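You operate a simulated robot arm through the tools that you are given. There is no shell and no other tool.

Carry out the task below with a simulated robot arm. There is one attempt and no reset: what you move stays moved.

TASK
Wax the middle of the red-dot nail brush's back in the clamping jig.
Fine: clamp it first and leave it clamped; use the green pad and the green box; pad back on the black mat, lid shut; the other brush stays unwaxed. Set down upright: green pad. A coat counts when it lies all over at full strength: go over it till it gets no stronger.

Only the result counts: the job must be done as asked and must still hold three seconds after the hand-in. Knocking over, shifting, dropping, spilling or breaking anything else fails it. Lids that push on must go on centred and level and be pressed home; caps that screw on are set level and turned clockwise until they are tight.

THE ROBOT
A 5-joint arm with a two-finger parallel gripper, fixed in place. Base frame: the origin is at the foot of the arm, x ahead of it, y to its left, z up; the work surface is at about z = 0. Lengths are in mm, angles in degrees, forces in N, time in s.
With the tool pointing down near the work surface it reaches from about 260 to 600 mm from the base axis. Its first joint turns from -66.0 to 66.0 degrees. The tool tilts only in the upright plane through the base axis and itself; it spins freely about its own axis. Payload 1.57 kg.
The tool frame sits at the grasp point between the pads (the TCP): z along the fingers, y along the line on which they close. The tips reach 30 mm beyond it. The gripper opens to 80 mm. The fingers are 17 mm wide and 12 mm thick; the gripper's body (40 by 82 mm) begins 80 mm behind the TCP.
Orientation is that of the tool frame in the base frame, as a unit quaternion [x, y, z, w]. With the fingers straight down and closing along the base's y, the tool's x points along the base's -x, its y along +y and its z along -z.

THE INTERFACE
- The arm moves only by the tool jog_arm. Its argument "motion" is text: rows parted by semicolons, each of 7 numbers parted by spaces: the turn, a rotation vector about the tool's x, y, z in degrees, then the shift along the tool's x, y, z in mm, then the gripper command, from -1 (fully open) to 1 (shut), values between in proportion. In form: wx wy wz tx ty tz claw; .... A call has 1 to 20 rows; each row shifts and turns the commanded pose from where the row before left it, along the tool's axes as they then stand. Rows are played at 5 a second. More than 50 mm and 8.6 degrees between two rows, or a gripper value outside its range, and nothing of the call is played. Where a pose cannot be reached the arm comes as near as it can. A force on the tool above 60 N (or 10 N above the force at the start of the call, whichever is more), or a blocked arm, ends the call early, and 0.2 s more pass. Each finger travels about 153 mm/s and halts on what it meets, pressing with about 43 N; the grip force reading is that of the motor and also rises with nothing between the fingers. The clock runs only during rows and for 0.2 s after the last one: add rows that do not move to give the fingers time. It gives the time, the measured TCP pose, the force on the tool (base axes), the opening and the grip force at its end, in the units of the frame above (readings bear some noise), with the torque about the TCP (base axes, N m) and any sound that the robot's microphone picked up, and new pictures: "views" is both (left out), scene, wrist or none.
- Cameras (640 x 400 px; columns grow to the right, rows downward): "scene" is fixed at [37.8, 391.5, 523.8]; the picture's right is [-0.75, -0.66, 0.00], its down [-0.36, 0.41, -0.83] and it looks along [0.55, -0.63, -0.55] (base axes); focal length 319 px, centre (320, 200). "wrist" rides on the gripper at [72, -7, -122] in the tool frame; the picture's right is [0.09, 1.00, 0.00], its down [-0.84, 0.08, -0.54] and it looks along [-0.54, 0.05, 0.84] (tool axes); focal length 238 px, centre (320, 200).
- probe_pixels(camera, pixels): for up to 12 pixels [column, row] of the newest picture of that camera ("zoom" is the newest enlarged one), the place [x, y, z] in the base frame of the surface seen there, good to about 3 mm. No time passes.
- close_up(camera, box): a new picture of the part [left, top, right, bottom] of that camera's present view, enlarged. No time passes.
- finish_job(): hands the job in; it is judged then, once.

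Leave the gripper open and the arm clear of the work at the hand-in unless told otherwise.

The tools are called after "Emit:" as a command line: name --argument value ..., lists and objects as JSON in quotes. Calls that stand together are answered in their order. jog_arm: Moves the arm, as the interface text tells. Its arguments: {"type":"object","properties":{"motion":{"type":"string"},"views":{"type":"string","enum":["both","scene","wrist","none"]}},"required":["motion"]} The other tools are called the same way: probe_pixels (camera, pixels) gives the place of the surface under pixels of a picture; close_up (camera, box) takes an enlarged picture of a part of a camera's view; finish_job () hands the job in.

At the start:

```text
clock: 0.0
ee_pos: [324.7, -94.7, 299.3]
ee_rot: [0.0, 1.0, 0.0, 0.001]
ft_force: [-0.2, -1.6, 0.4]
ft_torque: [0.02, -0.01, -0.01]
gripper_width: 80.1
grasp_force: 0.1
```

scene: 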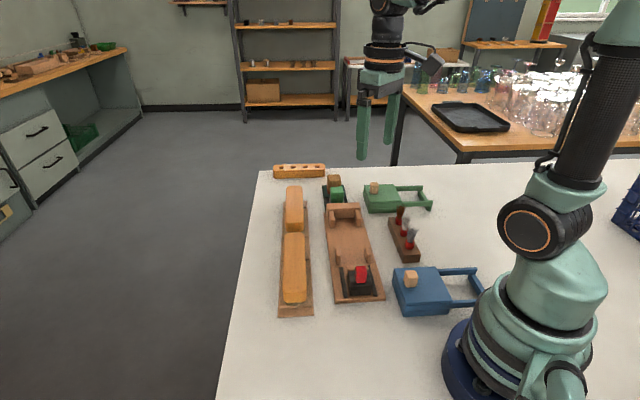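
wrist: 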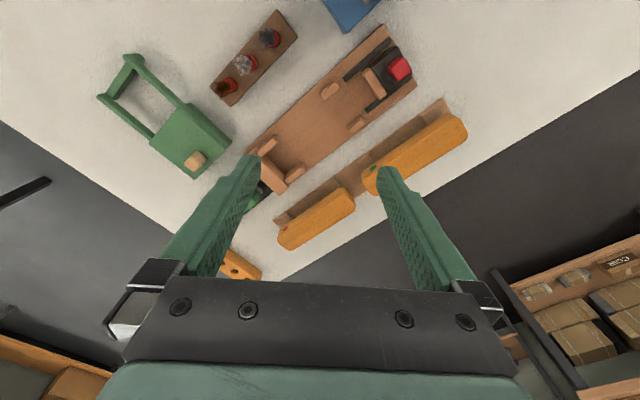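

I see a bench with two orange/yellow brushes on a rack, a wooden jig with a red-topped slide, a green and a blue box with sliding lids, and a green pad on a dark mat. First I take enlarged pictures to make them out in detail.

Emit:
close_up --camera "scene" --box '[260, 150, 480, 330]'

Emit:
close_up --camera "wrist" --box '[80, 0, 500, 290]'

```text
2.22 times, centred on (370, 240) of scene
```

zoom: 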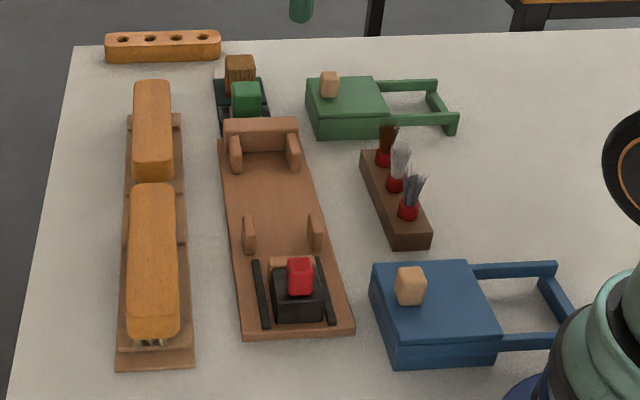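

```text
1.38 times, centred on (290, 145) of wrist
```

zoom: 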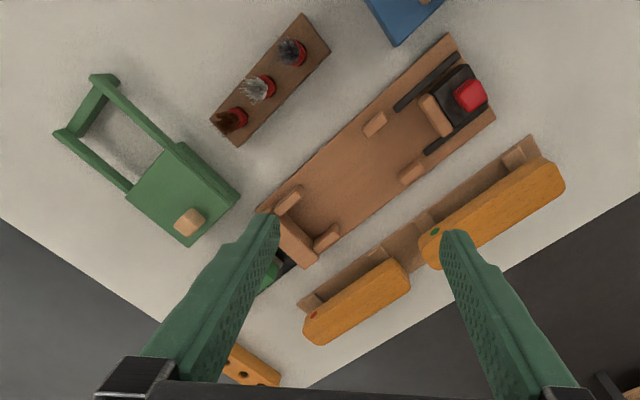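

The red dot is on the end of the shorter, farther brush (zoom ~ (313,315)); the green dot is on the longer, nearer one. Next I probe the positions of the main features in the wrist zoom.

Emit:
probe_pixels --camera "zoom" --pixels '[[313, 315], [320, 338], [385, 265], [405, 285], [470, 93], [435, 115], [375, 124], [412, 172], [288, 200], [326, 237], [296, 240], [188, 221]]'

Emit:
close_up --camera "scene" --box '[310, 160, 390, 210]'

Emit:
close_up --camera "scene" --box '[270, 170, 400, 320]'

```text
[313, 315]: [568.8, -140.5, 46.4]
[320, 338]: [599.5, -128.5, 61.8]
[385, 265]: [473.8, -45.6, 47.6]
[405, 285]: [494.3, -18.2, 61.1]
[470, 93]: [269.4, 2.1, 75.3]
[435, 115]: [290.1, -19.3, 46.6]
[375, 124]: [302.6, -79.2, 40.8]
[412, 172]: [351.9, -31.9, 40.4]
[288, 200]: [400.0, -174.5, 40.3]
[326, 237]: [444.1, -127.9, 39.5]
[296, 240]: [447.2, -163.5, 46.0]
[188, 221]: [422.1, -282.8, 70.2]
```

```text
8.00 times, centred on (350, 185) of scene
```

zoom: 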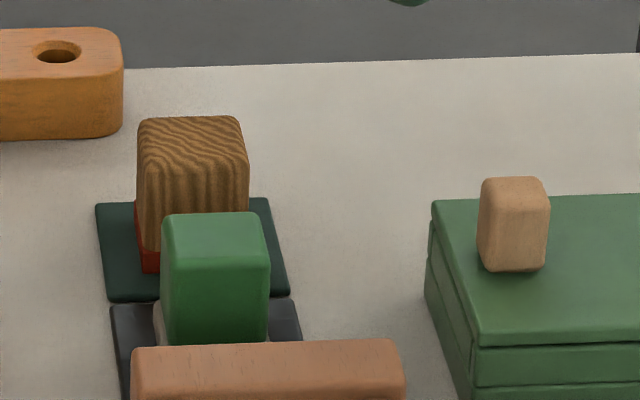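

```text
2.67 times, centred on (335, 245) of scene
```

zoom: 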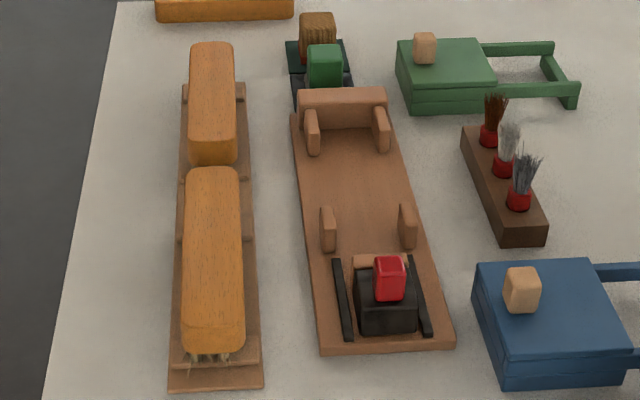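

Two mats show: a dark green one with the brown pad, and a black one with the green pad. I probe the brushes and jig in the newest zoom (scene, 2.67x).

Emit:
probe_pixels --camera "zoom" --pixels '[[212, 50], [193, 155], [232, 155], [212, 100], [212, 175], [212, 250], [190, 335], [240, 340], [245, 90], [185, 92], [250, 350], [215, 382]]'

Emit:
probe_pixels --camera "scene" --pixels '[[330, 206], [361, 206], [345, 215], [349, 250], [358, 268], [360, 272], [335, 302], [384, 297], [374, 188], [411, 278], [335, 190], [332, 181]]'

```text
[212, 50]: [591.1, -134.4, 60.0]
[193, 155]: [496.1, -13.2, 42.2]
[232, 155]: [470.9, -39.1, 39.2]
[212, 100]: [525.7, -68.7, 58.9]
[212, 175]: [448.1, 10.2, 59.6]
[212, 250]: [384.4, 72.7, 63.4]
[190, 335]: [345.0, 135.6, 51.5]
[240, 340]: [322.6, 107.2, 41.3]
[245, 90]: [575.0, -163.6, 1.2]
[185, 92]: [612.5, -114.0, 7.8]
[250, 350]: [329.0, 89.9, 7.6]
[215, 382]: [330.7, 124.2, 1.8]
```

```text
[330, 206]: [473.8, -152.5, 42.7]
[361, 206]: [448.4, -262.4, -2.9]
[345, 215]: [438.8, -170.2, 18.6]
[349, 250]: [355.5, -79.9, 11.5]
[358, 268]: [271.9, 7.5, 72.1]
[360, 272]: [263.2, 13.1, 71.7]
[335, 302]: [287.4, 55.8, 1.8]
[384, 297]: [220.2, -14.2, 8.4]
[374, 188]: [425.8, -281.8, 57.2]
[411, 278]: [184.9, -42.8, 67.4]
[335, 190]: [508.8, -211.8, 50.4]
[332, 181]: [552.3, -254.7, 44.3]
```

Everything on the bench lies at about 45 degrees: brush axis direction (0.71,-0.71). I now spin the tool 45 degrees and move it to look along the brushes and jig from above, well clear of everything.

Emit:
jog_arm --motion "0 0 7.5 0 0 0 -1; 0 0 7.5 0 0 0 -1; 0 0 7.5 0 0 0 -1; 0 0 7.5 0 0 0 -1; 0 0 7.5 0 0 0 -1; 0 0 7.5 0 0 0 -1; 0 0 0 0 40 0 -1; 0 0 0 0 40 0 -1; 0 0 0 0 40 0 -1; 0 0 0 0 0 30 -1; 0 0 0 0 0 30 -1; 0 0 0 0 0 0 -1"

```text
clock: 2.6
ee_pos: [410.8, -9.9, 238.1]
ee_rot: [0.382, 0.924, 0.0, 0.0]
ft_force: [0.0, 0.7, 0.3]
ft_torque: [0.02, 0.03, 0.0]
gripper_width: 80.0
grasp_force: 0.1
```

scene: 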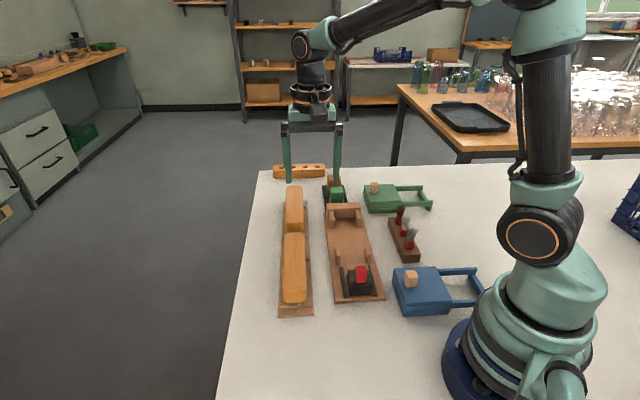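
wrist: 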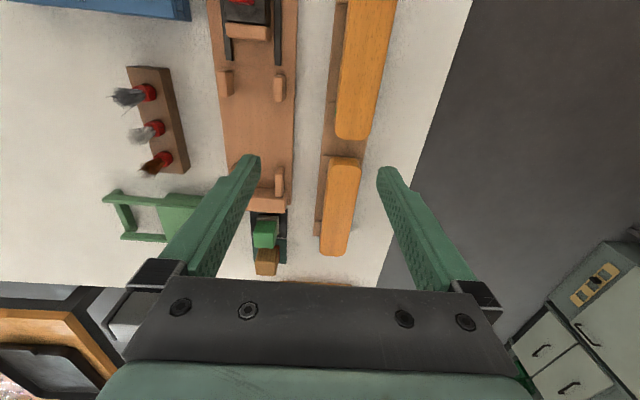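

Now the brushes and jig run up-down in the wrist view. I take close-ups of the brush area and the jig.

Emit:
close_up --camera "wrist" --box '[190, 0, 450, 160]'

Emit:
close_up --camera "wrist" --box '[220, 140, 400, 290]'

```text
2.46 times, centred on (320, 80) of wrist
```

zoom: 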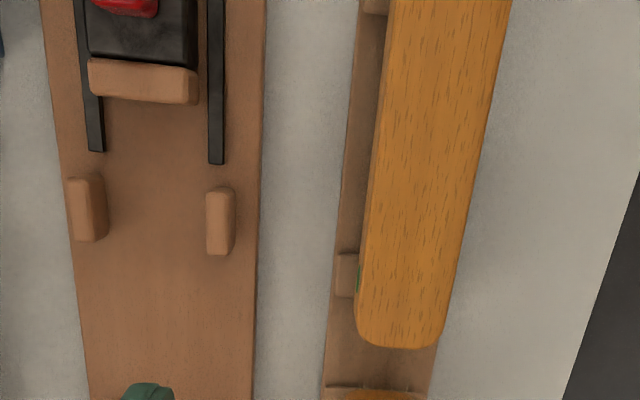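

```text
2.67 times, centred on (310, 215) of wrist
```

zoom: 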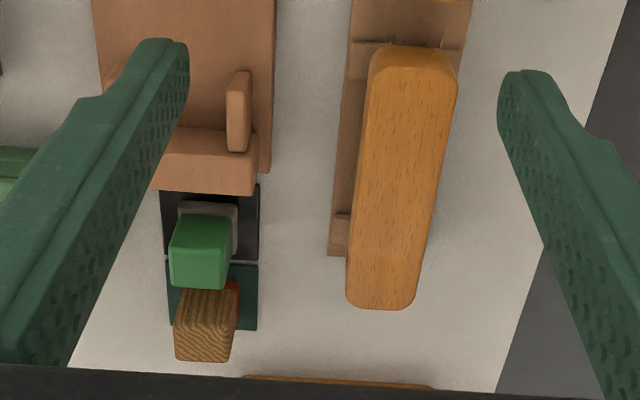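

I probe the red-dot brush's corners and the jig's far guides and end block in this zoom.

Emit:
probe_pixels --camera "zoom" --pixels '[[380, 75], [447, 80], [356, 290], [412, 290], [415, 60], [385, 297], [368, 180], [436, 180], [240, 100], [250, 170], [205, 145], [200, 240]]'

```text
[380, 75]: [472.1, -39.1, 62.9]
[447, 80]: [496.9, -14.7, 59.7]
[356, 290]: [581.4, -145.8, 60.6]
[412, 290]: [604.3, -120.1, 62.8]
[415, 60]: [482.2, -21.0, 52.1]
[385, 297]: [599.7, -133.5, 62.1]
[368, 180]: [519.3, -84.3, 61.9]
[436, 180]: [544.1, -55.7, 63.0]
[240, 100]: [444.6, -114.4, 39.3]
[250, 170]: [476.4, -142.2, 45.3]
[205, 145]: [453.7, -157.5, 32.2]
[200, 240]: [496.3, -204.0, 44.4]
```

Brush 1: about 162 mm long, 38 wide, top at z≈62, centre near (538.7,-80). I look at the side of the brushes and rack and at the jig slider in the scene camera.

Emit:
close_up --camera "scene" --box '[265, 180, 345, 250]'

Emit:
close_up --camera "scene" --box '[265, 240, 395, 325]'

Emit:
close_up --camera "scene" --box '[350, 170, 450, 230]'

```text
5.71 times, centred on (305, 215) of scene
```

zoom: 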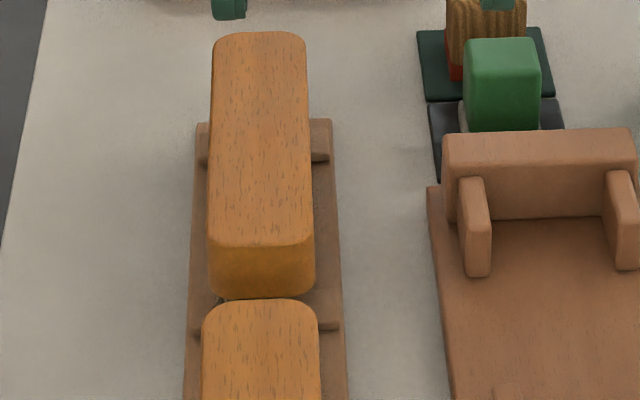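

```text
4.71 times, centred on (330, 282) of scene
```

zoom: 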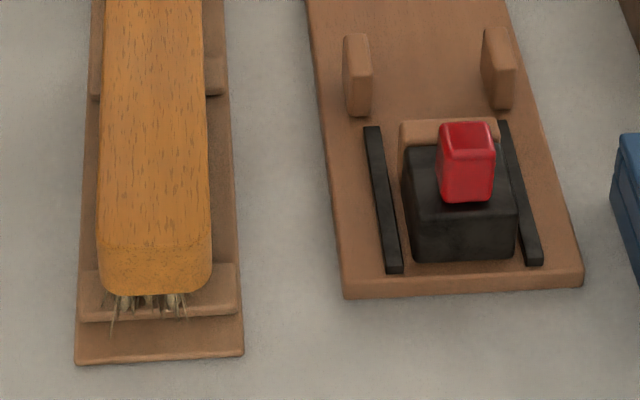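

```text
6.40 times, centred on (400, 200) of scene
```

zoom: 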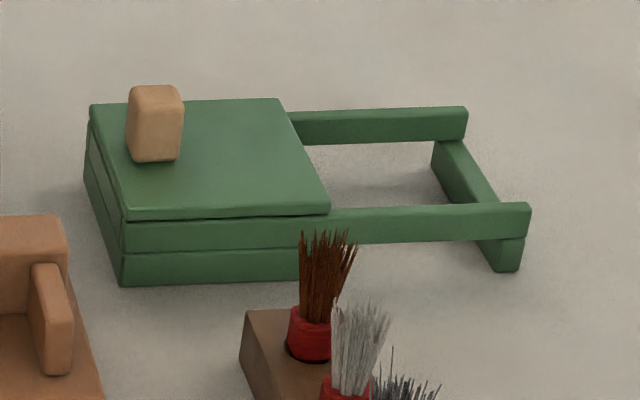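

The green box's lid slides on its two rails (away from the jig, to the right in the scene picture). Now I move above the red-dot brush centre, staying at z≈120 (tips at 90, brush top 62), and check alignment.

Emit:
jog_arm --motion "0 0 0 -35 10.2 0 -1; 0 0 0 -35 10.2 0 -1; 0 0 0 -35 10.2 0 -1; 0 0 0 -34.9 10.3 0 -1; 0 0 0 0 0 40 -1; 0 0 0 0 0 40 -1; 0 0 0 0 0 38 -1; 0 0 0 0 0 0 -1"

```text
clock: 4.4
ee_pos: [537.9, -79.6, 120.3]
ee_rot: [0.382, 0.924, 0.0, 0.0]
ft_force: [0.8, 0.5, 0.3]
ft_torque: [0.03, -0.05, -0.02]
gripper_width: 80.0
grasp_force: 0.2
```

scene: 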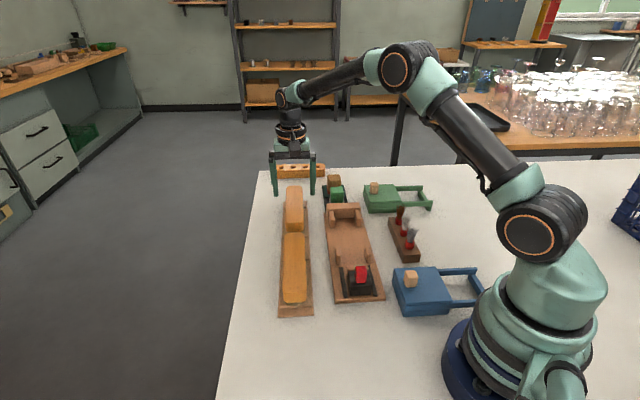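
wrist: 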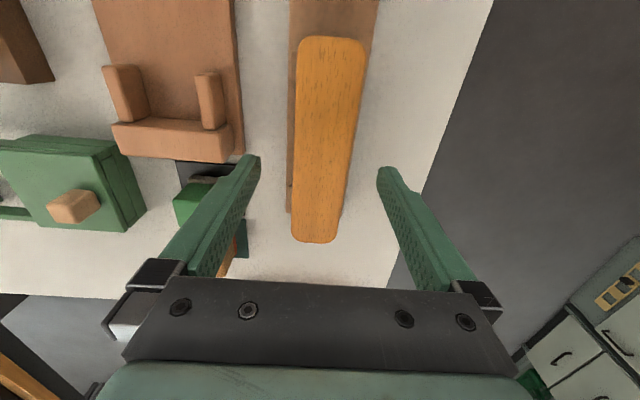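

I look closer at the brush between the fingers and probe its outline.

Emit:
close_up --camera "wrist" --box '[240, 0, 420, 260]'

Emit:
probe_pixels --camera "wrist" --pixels '[[332, 39], [300, 60], [365, 65], [295, 140], [355, 140], [293, 225], [340, 225], [316, 240], [300, 140], [350, 140], [209, 100], [125, 95]]'

```text
1.54 times, centred on (330, 130) of wrist
```

zoom: 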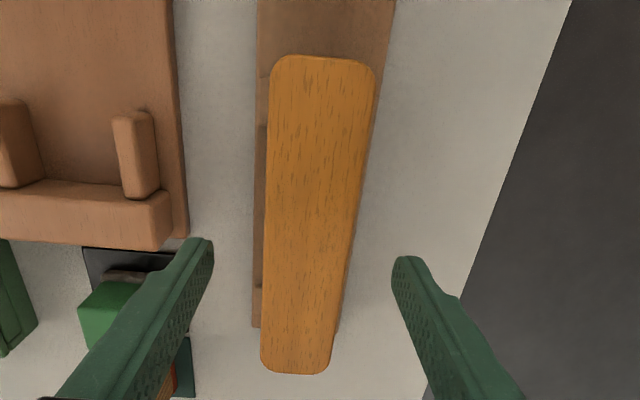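

```text
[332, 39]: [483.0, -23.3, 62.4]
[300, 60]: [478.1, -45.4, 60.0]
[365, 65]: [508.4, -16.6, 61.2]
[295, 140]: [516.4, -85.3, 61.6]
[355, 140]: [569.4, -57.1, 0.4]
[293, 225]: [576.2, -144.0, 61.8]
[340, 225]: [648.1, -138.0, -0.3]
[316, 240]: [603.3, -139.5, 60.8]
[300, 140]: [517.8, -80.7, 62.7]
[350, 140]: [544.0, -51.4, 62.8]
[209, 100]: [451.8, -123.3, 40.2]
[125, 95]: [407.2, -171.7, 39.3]
```

The brush's centre is at about u=441.6, v=326.6 (width ≈43, length ≈167), so I shift 5 mm farther along and 2.5 mm sideways, then descend to TCP z≈53 (tips at 23) and close on it.

Emit:
jog_arm --motion "0 0 0 -5 2.5 0 -1; 0 0 0 0 0 25 -1; 0 0 0 0 0 25 -1; 0 0 0 0 0 17 -1; 0 0 0 0 0 0 -1; 0 0 0 0 0 0 0.3; 0 0 0 0 0 0 1; 0 0 0 0 0 0 1; 0 0 0 0 0 0 1"

```text
clock: 6.4
ee_pos: [544.2, -79.4, 54.1]
ee_rot: [0.383, 0.924, -0.001, 0.0]
ft_force: [0.7, -0.6, 0.1]
ft_torque: [-0.04, -0.07, 0.01]
gripper_width: 45.5
grasp_force: 42.8
```

scene: 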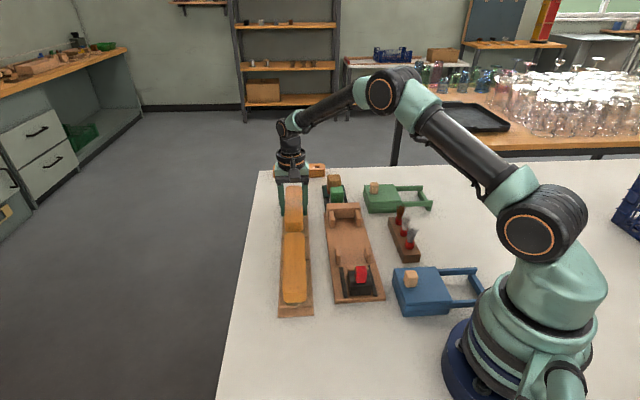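
wrist: 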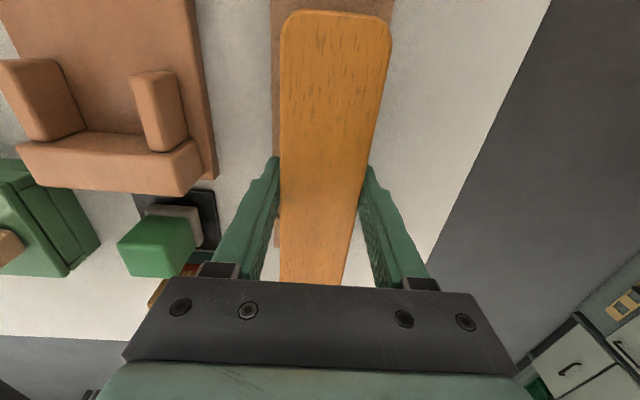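

It is gripped (45.5 mm wide, 43 N). The jig's end block and far guides show well here, so I probe them before lifting.

Emit:
close_up --camera "wrist" --box '[0, 0, 260, 220]'

Emit:
probe_pixels --camera "wrist" --pixels '[[55, 62], [80, 132], [135, 80], [150, 150], [50, 138], [100, 133], [140, 140], [100, 150], [35, 140], [195, 150], [110, 100], [207, 175]]'

```text
1.82 times, centred on (130, 110) of wrist
```

zoom: 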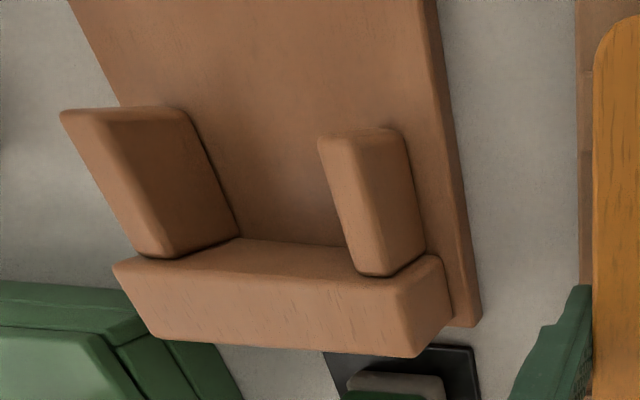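

```text
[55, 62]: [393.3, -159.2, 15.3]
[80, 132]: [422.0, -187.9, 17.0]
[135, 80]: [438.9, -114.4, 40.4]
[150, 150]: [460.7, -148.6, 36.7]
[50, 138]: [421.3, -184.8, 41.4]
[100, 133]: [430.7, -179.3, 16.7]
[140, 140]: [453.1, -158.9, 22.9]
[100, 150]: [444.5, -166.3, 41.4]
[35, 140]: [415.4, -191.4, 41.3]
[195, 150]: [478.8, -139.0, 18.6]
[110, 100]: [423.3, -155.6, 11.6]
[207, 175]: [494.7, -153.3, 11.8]
```

I probe the right guide's inner edge and the block's top in this zoom.

Emit:
probe_pixels --camera "zoom" --pixels '[[328, 150], [345, 220], [360, 262], [397, 140], [415, 245], [65, 115], [140, 245], [180, 113], [165, 250], [300, 260], [450, 310], [125, 100]]'

```text
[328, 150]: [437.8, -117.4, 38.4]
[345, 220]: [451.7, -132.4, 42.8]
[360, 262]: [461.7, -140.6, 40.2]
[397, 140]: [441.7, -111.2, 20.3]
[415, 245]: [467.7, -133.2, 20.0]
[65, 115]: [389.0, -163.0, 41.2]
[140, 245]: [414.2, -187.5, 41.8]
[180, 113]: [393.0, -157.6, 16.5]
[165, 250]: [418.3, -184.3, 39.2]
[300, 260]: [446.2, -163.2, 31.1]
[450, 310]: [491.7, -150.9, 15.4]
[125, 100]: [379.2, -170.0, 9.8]
```

The guides' inner faces are at v≈165.5 and 226 (centre ≈195.8), the end block's face at u≈432, jig floor z≈11.6. I lift the brush 70 mm straight up, then carry it sideways over the jig, and check.

Emit:
jog_arm --motion "0 0 0 0 0 -15 1; 0 0 0 0 0 -20 1; 0 0 0 0 0 -20 1; 0 0 0 0 0 -15 1; 0 0 0 0 -22 0 1; 0 0 0 0 -22 0 1; 0 0 0 0 -22 0 1; 0 0 0 0 -22 0 1; 0 0 0 0 -22 0 1; 0 0 0 0 -22 0 1; 0 0 0 24 0 0 1; 0 0 0 24 0 0 1; 0 0 0 24 0 0 1; 0 0 0 24 0 0 1; 0 0 0 0 0 0 1; 0 0 0 0 0 0 1"

```text
clock: 9.8
ee_pos: [382.3, -106.8, 123.7]
ee_rot: [0.383, 0.924, 0.0, 0.0]
ft_force: [0.4, -1.0, -2.7]
ft_torque: [0.01, 0.0, -0.01]
gripper_width: 45.6
grasp_force: 43.2
```

scene: 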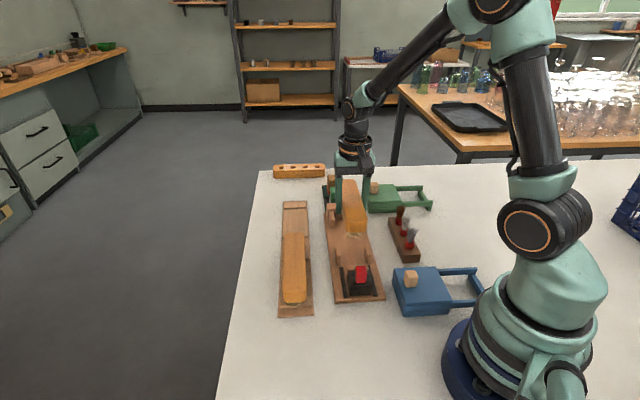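
wrist: 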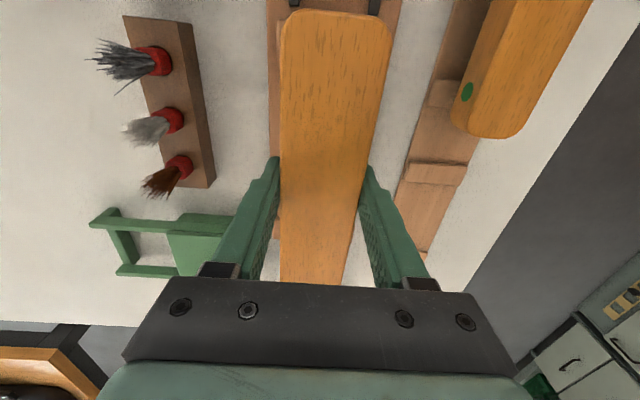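

The brush is over the jig. I check its near end, its sides and its underside.

Emit:
probe_pixels --camera "wrist" --pixels '[[338, 14], [285, 60], [384, 60], [283, 150], [366, 150], [272, 60], [395, 60], [374, 5], [294, 3]]'

Emit:
close_up --camera "scene" --box '[310, 170, 400, 310]'

```text
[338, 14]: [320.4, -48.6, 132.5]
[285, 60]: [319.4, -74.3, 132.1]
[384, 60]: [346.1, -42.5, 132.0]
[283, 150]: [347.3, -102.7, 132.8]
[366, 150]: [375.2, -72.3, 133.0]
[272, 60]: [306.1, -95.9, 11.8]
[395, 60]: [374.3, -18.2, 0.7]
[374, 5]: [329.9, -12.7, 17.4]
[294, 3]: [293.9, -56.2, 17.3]
```

```text
2.86 times, centred on (355, 240) of scene
```

zoom: 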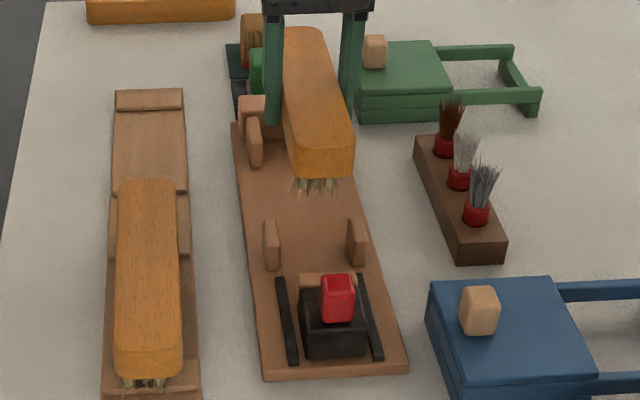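

The brush is parallel and its near end is at u≈261, so the far end is ~3 mm short of the block. I shift 1.5 mm right to the centre and lower to TCP z≈72, watching the force.

Emit:
jog_arm --motion "0 0 0 0 1.5 0 1; 0 0 0 0 0 15 1; 0 0 0 0 0 15 1; 0 0 0 0 0 12 1; 0 0 0 0 0 10 1; 0 0 0 0 0 0 1; 0 0 0 0 0 0 1"

```text
clock: 11.4
ee_pos: [382.2, -105.8, 73.2]
ee_rot: [0.382, 0.924, 0.001, 0.001]
ft_force: [0.2, 0.0, -1.6]
ft_torque: [0.04, 0.02, 0.01]
gripper_width: 45.8
grasp_force: 43.3
```

scene: 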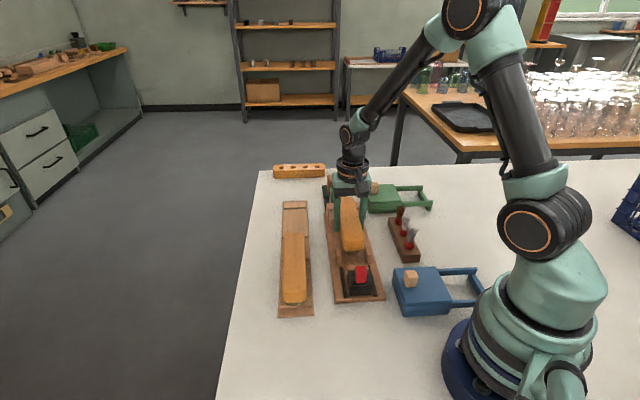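
wrist: 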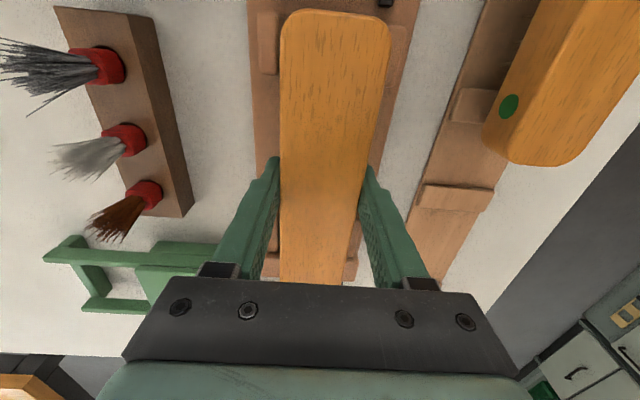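

No contact yet; the near guides sit evenly on both sides. I lower further in small steps.

Emit:
jog_arm --motion "0 0 0 0 0 4 1; 0 0 0 0 0 4 1; 0 0 0 0 0 3 1; 0 0 0 0 0 0 1" --views "none"

Emit:
close_up --camera "scene" --box '[310, 180, 400, 310]'

```text
clock: 12.4
ee_pos: [383.3, -105.6, 62.7]
ee_rot: [0.382, 0.924, 0.0, 0.001]
ft_force: [-3.6, 5.4, 13.8]
ft_torque: [-0.98, -0.87, 0.03]
gripper_width: 45.7
grasp_force: 42.7
```

```text
3.08 times, centred on (355, 245) of scene
```

zoom: 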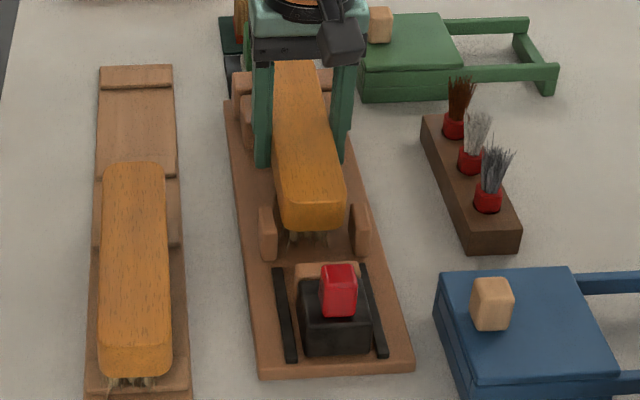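

The upward force of 14 N with its torque puts the contact ~81 mm farther along, i.e. the brush's far end is touching the end block. I lift 12 mm, move 8 mm back toward the slider, and lower again.

Emit:
jog_arm --motion "0 0 0 0 0 -6 1; 0 0 0 0 0 -6 1; 0 0 0 8 0 0 1; 0 0 0 0 0 0 1; 0 0 0 0 0 4 1; 0 0 0 0 0 4 1; 0 0 0 0 0 3 1; 0 0 0 0 0 0 1"

```text
clock: 14.2
ee_pos: [377.5, -99.2, 62.3]
ee_rot: [0.383, 0.924, 0.0, 0.001]
ft_force: [-0.1, 0.9, -1.5]
ft_torque: [0.01, 0.01, 0.02]
gripper_width: 45.6
grasp_force: 43.0
```

scene: 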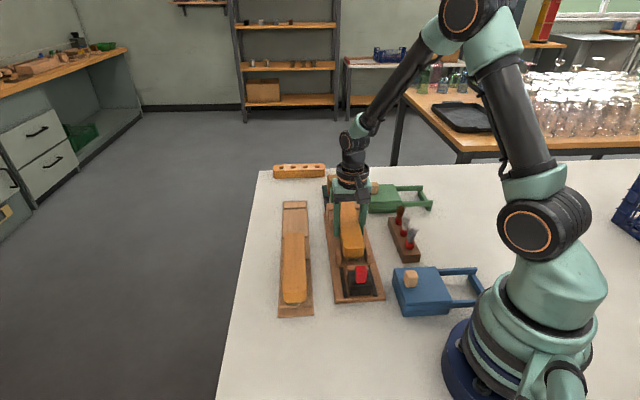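
wrist: 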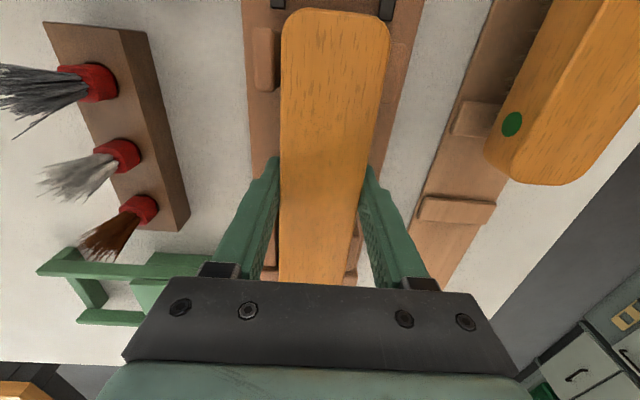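

Free of the block now. I continue lowering in 3 mm steps to feel for the floor.

Emit:
jog_arm --motion "0 0 0 0 0 3 1; 0 0 0 0 0 3 1; 0 0 0 0 0 0 1" --views "none"

```text
clock: 15.0
ee_pos: [379.3, -99.1, 56.6]
ee_rot: [0.383, 0.924, 0.0, 0.001]
ft_force: [-0.3, -1.8, 16.5]
ft_torque: [0.91, 1.01, 0.08]
gripper_width: 46.0
grasp_force: 43.4
```

Contact at 16 N, centred on the near end – probably bristles meeting the floor with the brush slightly pitched in the grip. I check the brush's tilt and surroundings.

Emit:
close_up --camera "wrist" --box '[230, 0, 430, 290]'

Emit:
probe_pixels --camera "wrist" --pixels '[[337, 14], [337, 60], [330, 120], [325, 180], [320, 240], [313, 275], [287, 60], [384, 60], [260, 45], [398, 50]]'

Emit:
close_up --camera "scene" --box '[310, 180, 400, 310]'

```text
1.38 times, centred on (330, 145) of wrist
```

zoom: 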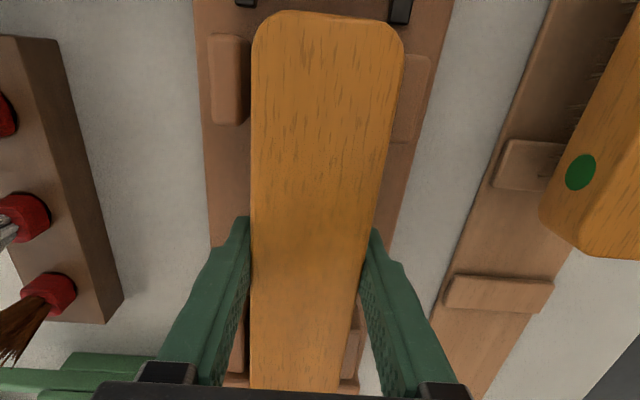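

```text
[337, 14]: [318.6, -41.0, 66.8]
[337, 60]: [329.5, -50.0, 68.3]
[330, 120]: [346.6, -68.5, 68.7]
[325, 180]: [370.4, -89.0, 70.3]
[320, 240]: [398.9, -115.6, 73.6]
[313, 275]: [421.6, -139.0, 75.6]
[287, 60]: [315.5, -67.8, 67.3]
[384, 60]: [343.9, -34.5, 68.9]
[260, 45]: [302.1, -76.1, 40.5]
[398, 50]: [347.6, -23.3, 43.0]
```

```text
3.08 times, centred on (355, 245) of scene
```

zoom: 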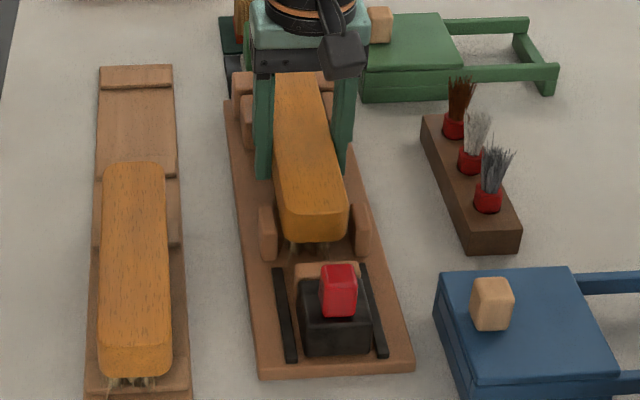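

The brush is pitched about 3.5° (near end z 66.8, far end 75.6), with near bristles on the jig floor. I press down gently 4 mm in small steps so it levels itself in the grip.

Emit:
jog_arm --motion "0 0 0 0 0 1.5 1; 0 0 0 0 0 1.5 1; 0 0 0 0 0 1 1; 0 0 0 0 0 0 1" --views "wrist"

Emit:
probe_pixels --camera "wrist" --pixels '[[337, 14], [337, 60], [330, 120], [325, 180], [320, 240], [313, 275]]'

```text
clock: 16.0
ee_pos: [378.6, -99.3, 54.4]
ee_rot: [0.383, 0.924, 0.0, 0.002]
ft_force: [-2.6, -9.3, 40.7]
ft_torque: [0.0, 0.46, 0.13]
gripper_width: 45.5
grasp_force: 42.8
```

wrist: 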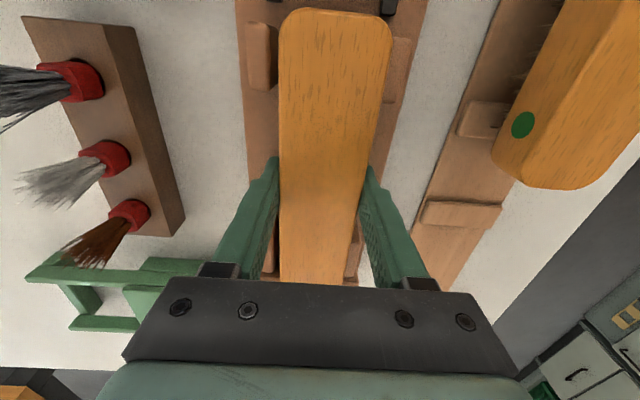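

```text
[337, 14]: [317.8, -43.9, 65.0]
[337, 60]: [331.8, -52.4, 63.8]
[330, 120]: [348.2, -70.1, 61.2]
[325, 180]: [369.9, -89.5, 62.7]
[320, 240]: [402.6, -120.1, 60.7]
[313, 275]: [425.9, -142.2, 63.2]
```

Now the brush lies level (top ≈ 62–63) on its bristles. I ease up 1 mm, open the gripper, and rise.

Emit:
jog_arm --motion "0 0 0 0 0 -1 1; 0 0 0 0 0 0 0.4; 0 0 0 0 0 0 -0.3; 0 0 0 0 0 0 -1; 0 0 0 0 0 0 -1; 0 0 0 0 0 -20 -1; 0 0 0 0 0 -30 -1; 0 0 0 0 0 -30 -1; 0 0 0 0 0 -30 -1; 0 0 0 0 0 0 -1"

```text
clock: 18.2
ee_pos: [377.8, -100.1, 166.2]
ee_rot: [0.383, 0.924, 0.0, 0.001]
ft_force: [0.8, -0.5, -0.7]
ft_torque: [0.0, 0.0, -0.01]
gripper_width: 79.8
grasp_force: 0.0
```

scene: 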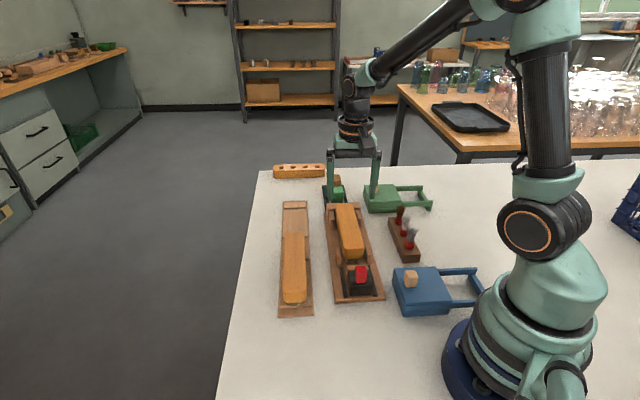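
wrist: 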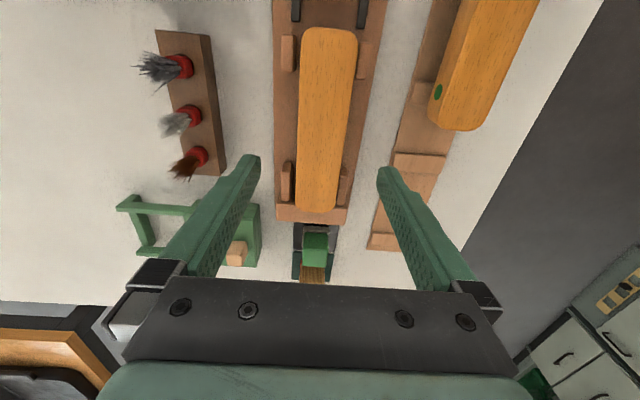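

The brush stands level in the jig between all four guides. I move back 75 mm to look at the slider and its red knob.

Emit:
jog_arm --motion "0 0 0 25 0 0 -1; 0 0 0 25 0 0 -1; 0 0 0 25 0 0 -1; 0 0 0 0 0 0 -1"

Emit:
close_up --camera "wrist" --box '[220, 0, 440, 230]'

Emit:
close_up --camera "scene" --box '[315, 190, 395, 310]'

```text
clock: 19.2
ee_pos: [325.2, -47.8, 164.4]
ee_rot: [0.382, 0.924, 0.0, 0.001]
ft_force: [0.3, 0.2, 0.7]
ft_torque: [-0.04, -0.02, 0.02]
gripper_width: 80.0
grasp_force: 0.2
```

scene: 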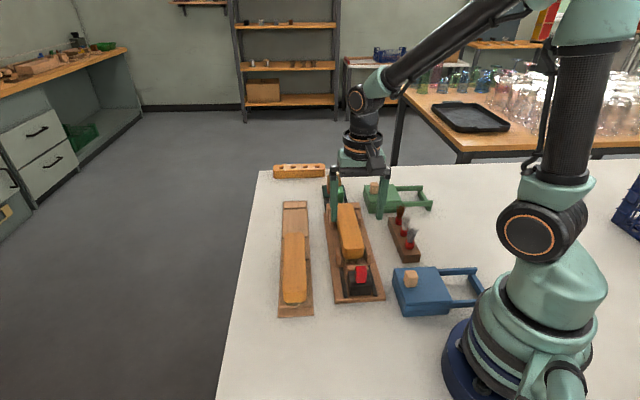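
wrist: 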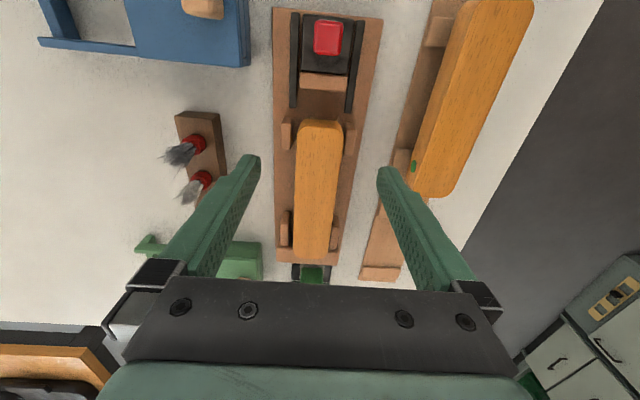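

```text
1.74 times, centred on (330, 115) of wrist
```

zoom: 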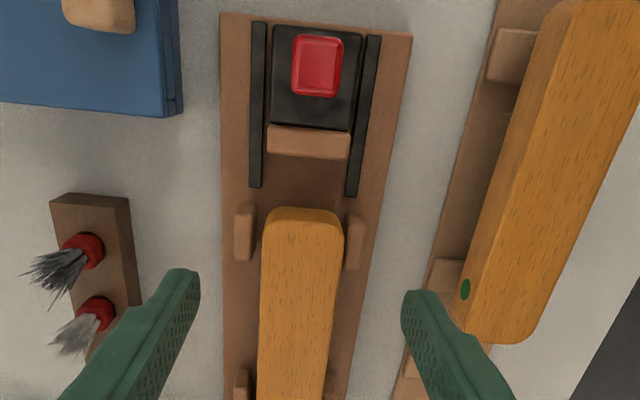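

```text
3.33 times, centred on (355, 250) of scene
```

zoom: 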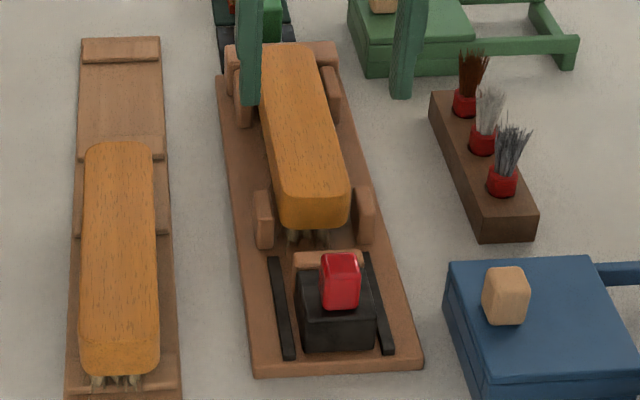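

I probe the knob, slider block, jaw plate, and brush near end in the wrist picture.

Emit:
probe_pixels --camera "wrist" --pixels '[[317, 24], [341, 24], [329, 38], [317, 48], [339, 49], [328, 53], [305, 60], [345, 60], [325, 82], [325, 76], [320, 123], [325, 90]]'

```text
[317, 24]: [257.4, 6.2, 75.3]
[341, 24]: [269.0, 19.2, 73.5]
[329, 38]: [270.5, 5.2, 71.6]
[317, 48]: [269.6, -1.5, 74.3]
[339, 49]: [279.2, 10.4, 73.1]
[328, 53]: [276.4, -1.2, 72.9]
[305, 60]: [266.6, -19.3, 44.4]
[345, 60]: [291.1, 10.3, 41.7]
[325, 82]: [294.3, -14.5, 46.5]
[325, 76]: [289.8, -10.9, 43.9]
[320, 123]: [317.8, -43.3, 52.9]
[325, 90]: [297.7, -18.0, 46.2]
```

Knob centre ≈ (268.8, 8.6), top z≈74, block top ≈43; jaw face at u≈223, brush end at u≈255. I move over the knob, then descend to TCP z≈78 (tips at 48) with the fingers open.

Emit:
jog_arm --motion "0 0 0 20 0 0 -1; 0 0 0 20 0 0 -1; 0 0 0 20 0 0 -1; 0 0 0 20 0 0 -1; 0 0 0 0 0 20 -1; 0 0 0 0 0 20 -1; 0 0 0 0 0 0 -1"

```text
clock: 20.8
ee_pos: [266.8, 9.9, 123.1]
ee_rot: [0.382, 0.924, 0.0, -0.001]
ft_force: [0.1, -0.7, 0.5]
ft_torque: [0.0, -0.03, -0.01]
gripper_width: 80.1
grasp_force: 0.1
```

scene: 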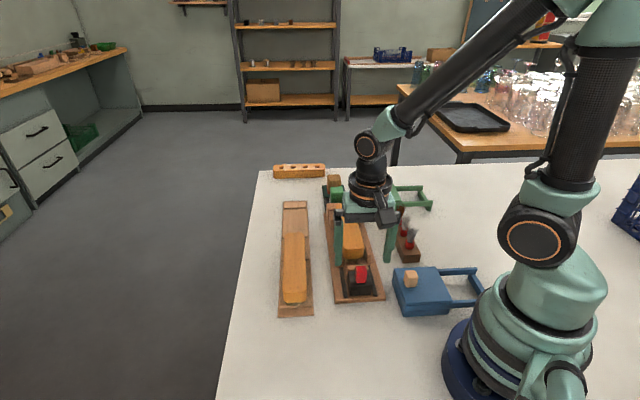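
wrist: 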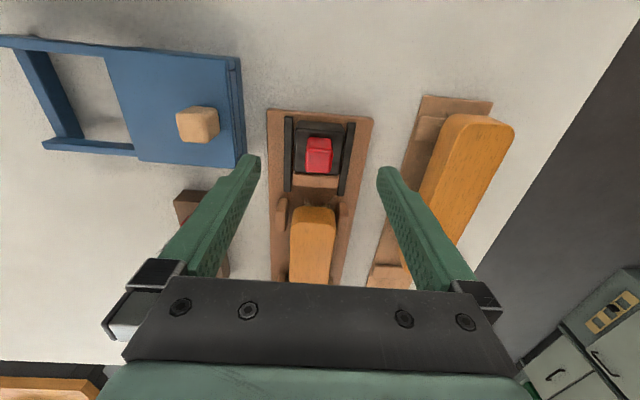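

I check the clearance between the left finger's path and the blue box's edge, and the knob position.

Emit:
probe_pixels --camera "wrist" --pixels '[[243, 120], [240, 80], [238, 155], [245, 152], [308, 142], [331, 142], [319, 155], [318, 172], [308, 172]]'

```text
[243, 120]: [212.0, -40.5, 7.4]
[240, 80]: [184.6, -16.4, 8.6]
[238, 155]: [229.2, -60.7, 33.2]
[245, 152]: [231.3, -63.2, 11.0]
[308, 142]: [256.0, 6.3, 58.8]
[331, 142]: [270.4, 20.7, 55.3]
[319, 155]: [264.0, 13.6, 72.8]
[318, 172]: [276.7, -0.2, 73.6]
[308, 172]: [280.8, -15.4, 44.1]
```

The blue box's edge is at v≈121, 23 mm clear of the finger. I shift 2 mm forward, descend to z≈78 and close on the knob.

Emit:
jog_arm --motion "0 0 0 -2 0 15 -1; 0 0 0 0 0 15 -1; 0 0 0 0 0 15 -1; 0 0 0 0 0 0 -1; 0 0 0 0 0 0 0.2; 0 0 0 0 0 0 0.6; 0 0 0 0 0 0 1; 0 0 0 0 0 0 1; 0 0 0 0 0 0 1"

```text
clock: 22.8
ee_pos: [267.5, 7.1, 77.9]
ee_rot: [0.382, 0.924, -0.001, -0.002]
ft_force: [-8.2, -15.8, -3.5]
ft_torque: [-0.22, -0.09, -0.02]
gripper_width: 21.9
grasp_force: 34.6
```

scene: 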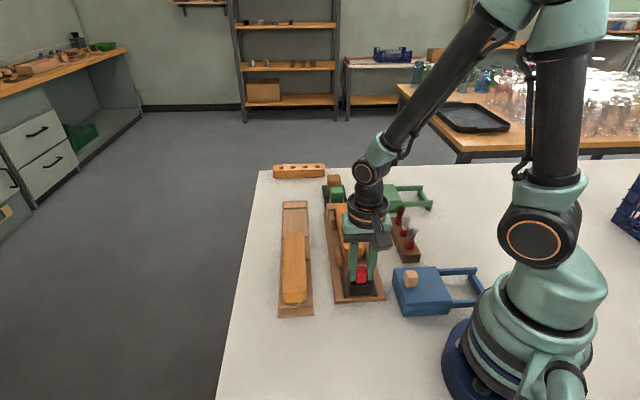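
wrist: 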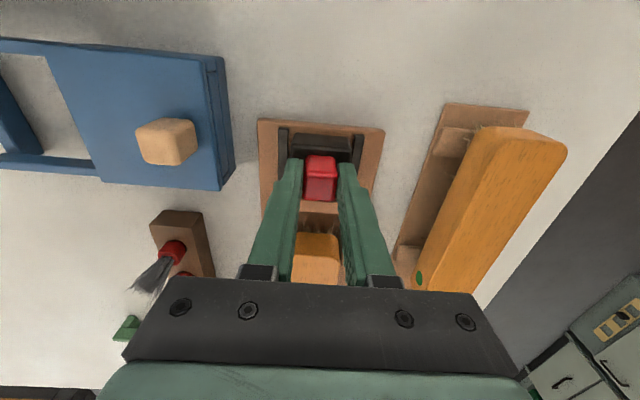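

The knob is gripped (21.9 mm), with a 17 N sideways pull toward -v; I ease the commanded pose 2 mm that way and read again.

Emit:
jog_arm --motion "0 0 0 0 -2 0 1; 0 0 0 0 0 0 1" --views "none"

```text
clock: 23.4
ee_pos: [269.0, 5.7, 79.9]
ee_rot: [0.382, 0.924, 0.0, 0.001]
ft_force: [-5.1, -2.6, 12.1]
ft_torque: [0.43, 0.87, 0.07]
gripper_width: 22.0
grasp_force: 35.0
```

Sideways load is nearly gone. Now I slide the jaw toward the brush, 5 mm per row for 25 mm.

Emit:
jog_arm --motion "0 0 0 -5 0 0 1; 0 0 0 -5 0 0 1; 0 0 0 -5 0 0 1; 0 0 0 -5 0 0 1; 0 0 0 -5 0 0 1; 0 0 0 0 0 0 1"

```text
clock: 24.8
ee_pos: [287.6, -10.6, 78.3]
ee_rot: [0.383, 0.924, 0.001, 0.002]
ft_force: [0.2, 0.5, 22.0]
ft_torque: [0.19, 0.52, 0.07]
gripper_width: 22.0
grasp_force: 34.2
```

scene: 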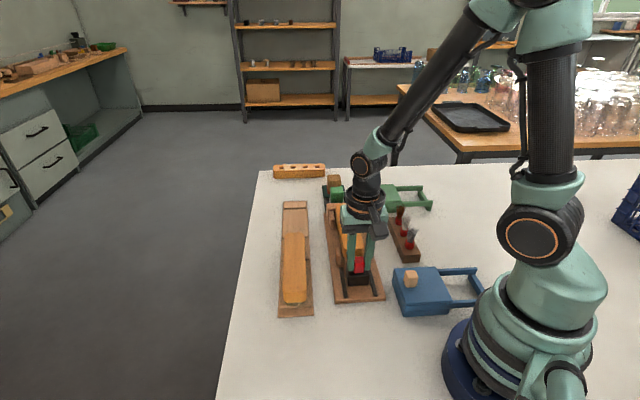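
wrist: 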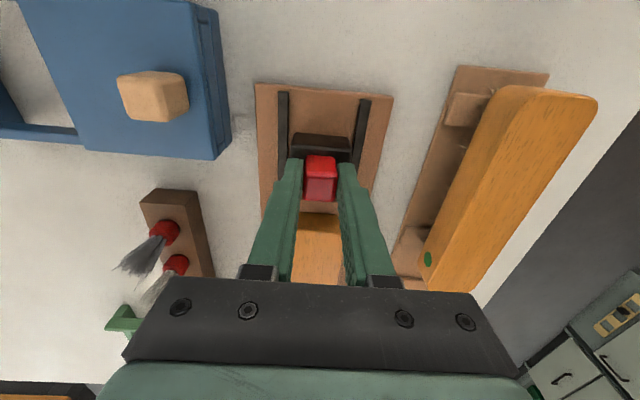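

The slider follows; jaw face now at u≈248. There is 22 N upward load, so I raise 1 mm while continuing in 3 mm then 1.5 mm steps toward the brush.

Emit:
jog_arm --motion "0 0 0 -3 0 -1 1; 0 0 0 -3 0 0 1; 0 0 0 -2 0 0 1; 0 0 0 -2 0 0 1; 0 0 0 0 0 0 1"

```text
clock: 26.0
ee_pos: [293.1, -17.7, 79.2]
ee_rot: [0.381, 0.925, 0.0, 0.0]
ft_force: [5.6, 46.2, -2.9]
ft_torque: [0.83, -0.01, 0.03]
gripper_width: 21.9
grasp_force: 34.2
```

scene: 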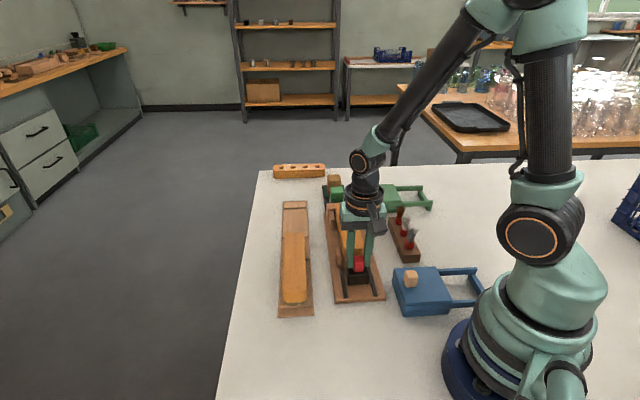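
wrist: 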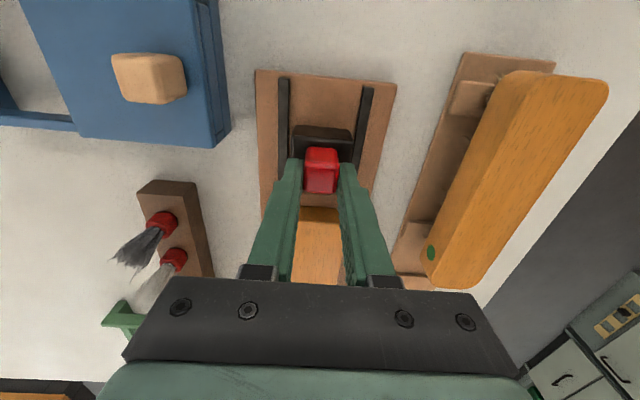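

The jaw is now at the brush end (reaction ≈29 N along the jig) with a sideways load of ~37 N toward +v. I give 1 mm to +v and keep pushing in 1.5 mm steps.

Emit:
jog_arm --motion "0 0 0 0 1.5 0 1; 0 0 0 0 0 0 1" --views "none"

```text
clock: 26.6
ee_pos: [292.6, -17.1, 79.3]
ee_rot: [0.384, 0.923, -0.001, -0.002]
ft_force: [-7.4, 17.6, 8.7]
ft_torque: [0.17, -0.36, 0.08]
gripper_width: 21.7
grasp_force: 34.5
```

Sideways load down to 7 N; 18 N along the jig. I push on 6 mm in 1.5 mm steps.

Emit:
jog_arm --motion "0 0 0 -1.5 0 0 1; 0 0 0 -1.5 0 0 1; 0 0 0 -1.5 0 0 1; 0 0 0 -1.5 0 0 1; 0 0 0 0 0 0 1"

```text
clock: 27.8
ee_pos: [296.7, -21.2, 79.1]
ee_rot: [0.382, 0.924, -0.001, -0.003]
ft_force: [-12.1, 26.0, -3.6]
ft_torque: [0.59, 0.06, 0.02]
gripper_width: 21.7
grasp_force: 34.9
```

scene: 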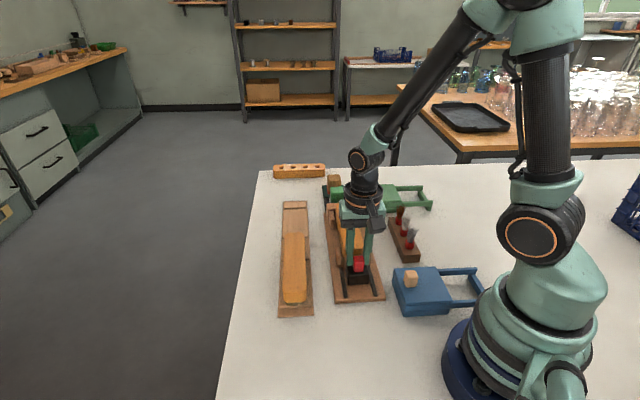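
wrist: 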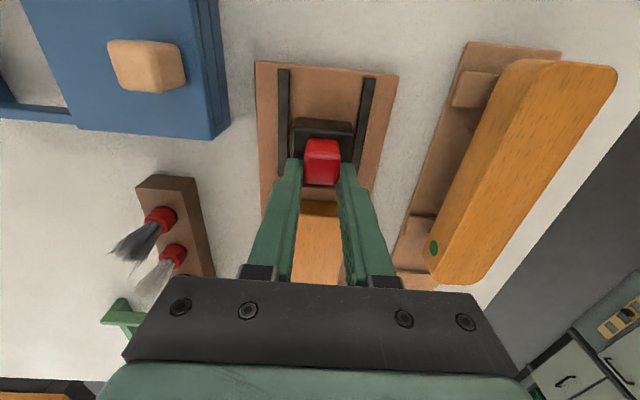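

Reaction ≈27 N along the jig, still moving. I push further in 1 mm steps.

Emit:
jog_arm --motion "0 0 0 -1 0 0 1; 0 0 0 -1 0 0 1; 0 0 0 -1 0 0 1; 0 0 0 -1 0 0 1; 0 0 0 0 0 0 1" --views "none"

```text
clock: 29.0
ee_pos: [299.4, -24.1, 80.8]
ee_rot: [0.383, 0.924, -0.001, -0.001]
ft_force: [-10.8, 28.1, 2.1]
ft_torque: [0.55, 0.1, -0.02]
gripper_width: 21.7
grasp_force: 34.5
```

Still sliding at a steady ~27 N (u≈228.7). I continue in 1 mm steps.

Emit:
jog_arm --motion "0 0 0 -1 0 0 1; 0 0 0 -1 0 0 1; 0 0 0 -1 0 0 1; 0 0 0 0 0 0 1"

```text
clock: 30.0
ee_pos: [301.5, -26.2, 80.2]
ee_rot: [0.382, 0.924, -0.001, -0.001]
ft_force: [-9.7, 27.8, -7.7]
ft_torque: [0.6, 0.06, -0.03]
gripper_width: 21.9
grasp_force: 34.4
```

scene: 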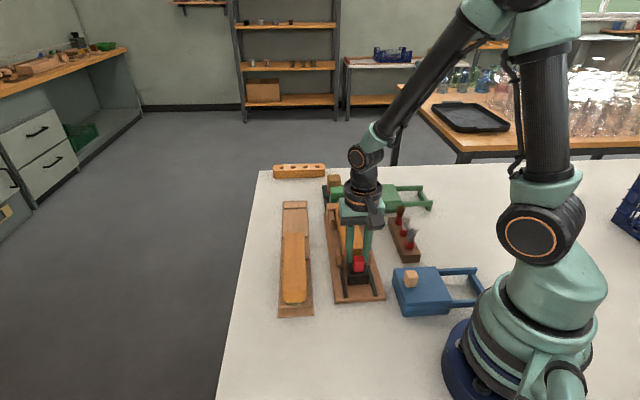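
wrist: 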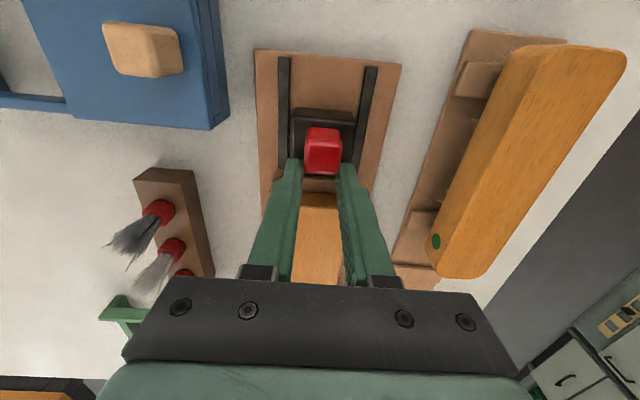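

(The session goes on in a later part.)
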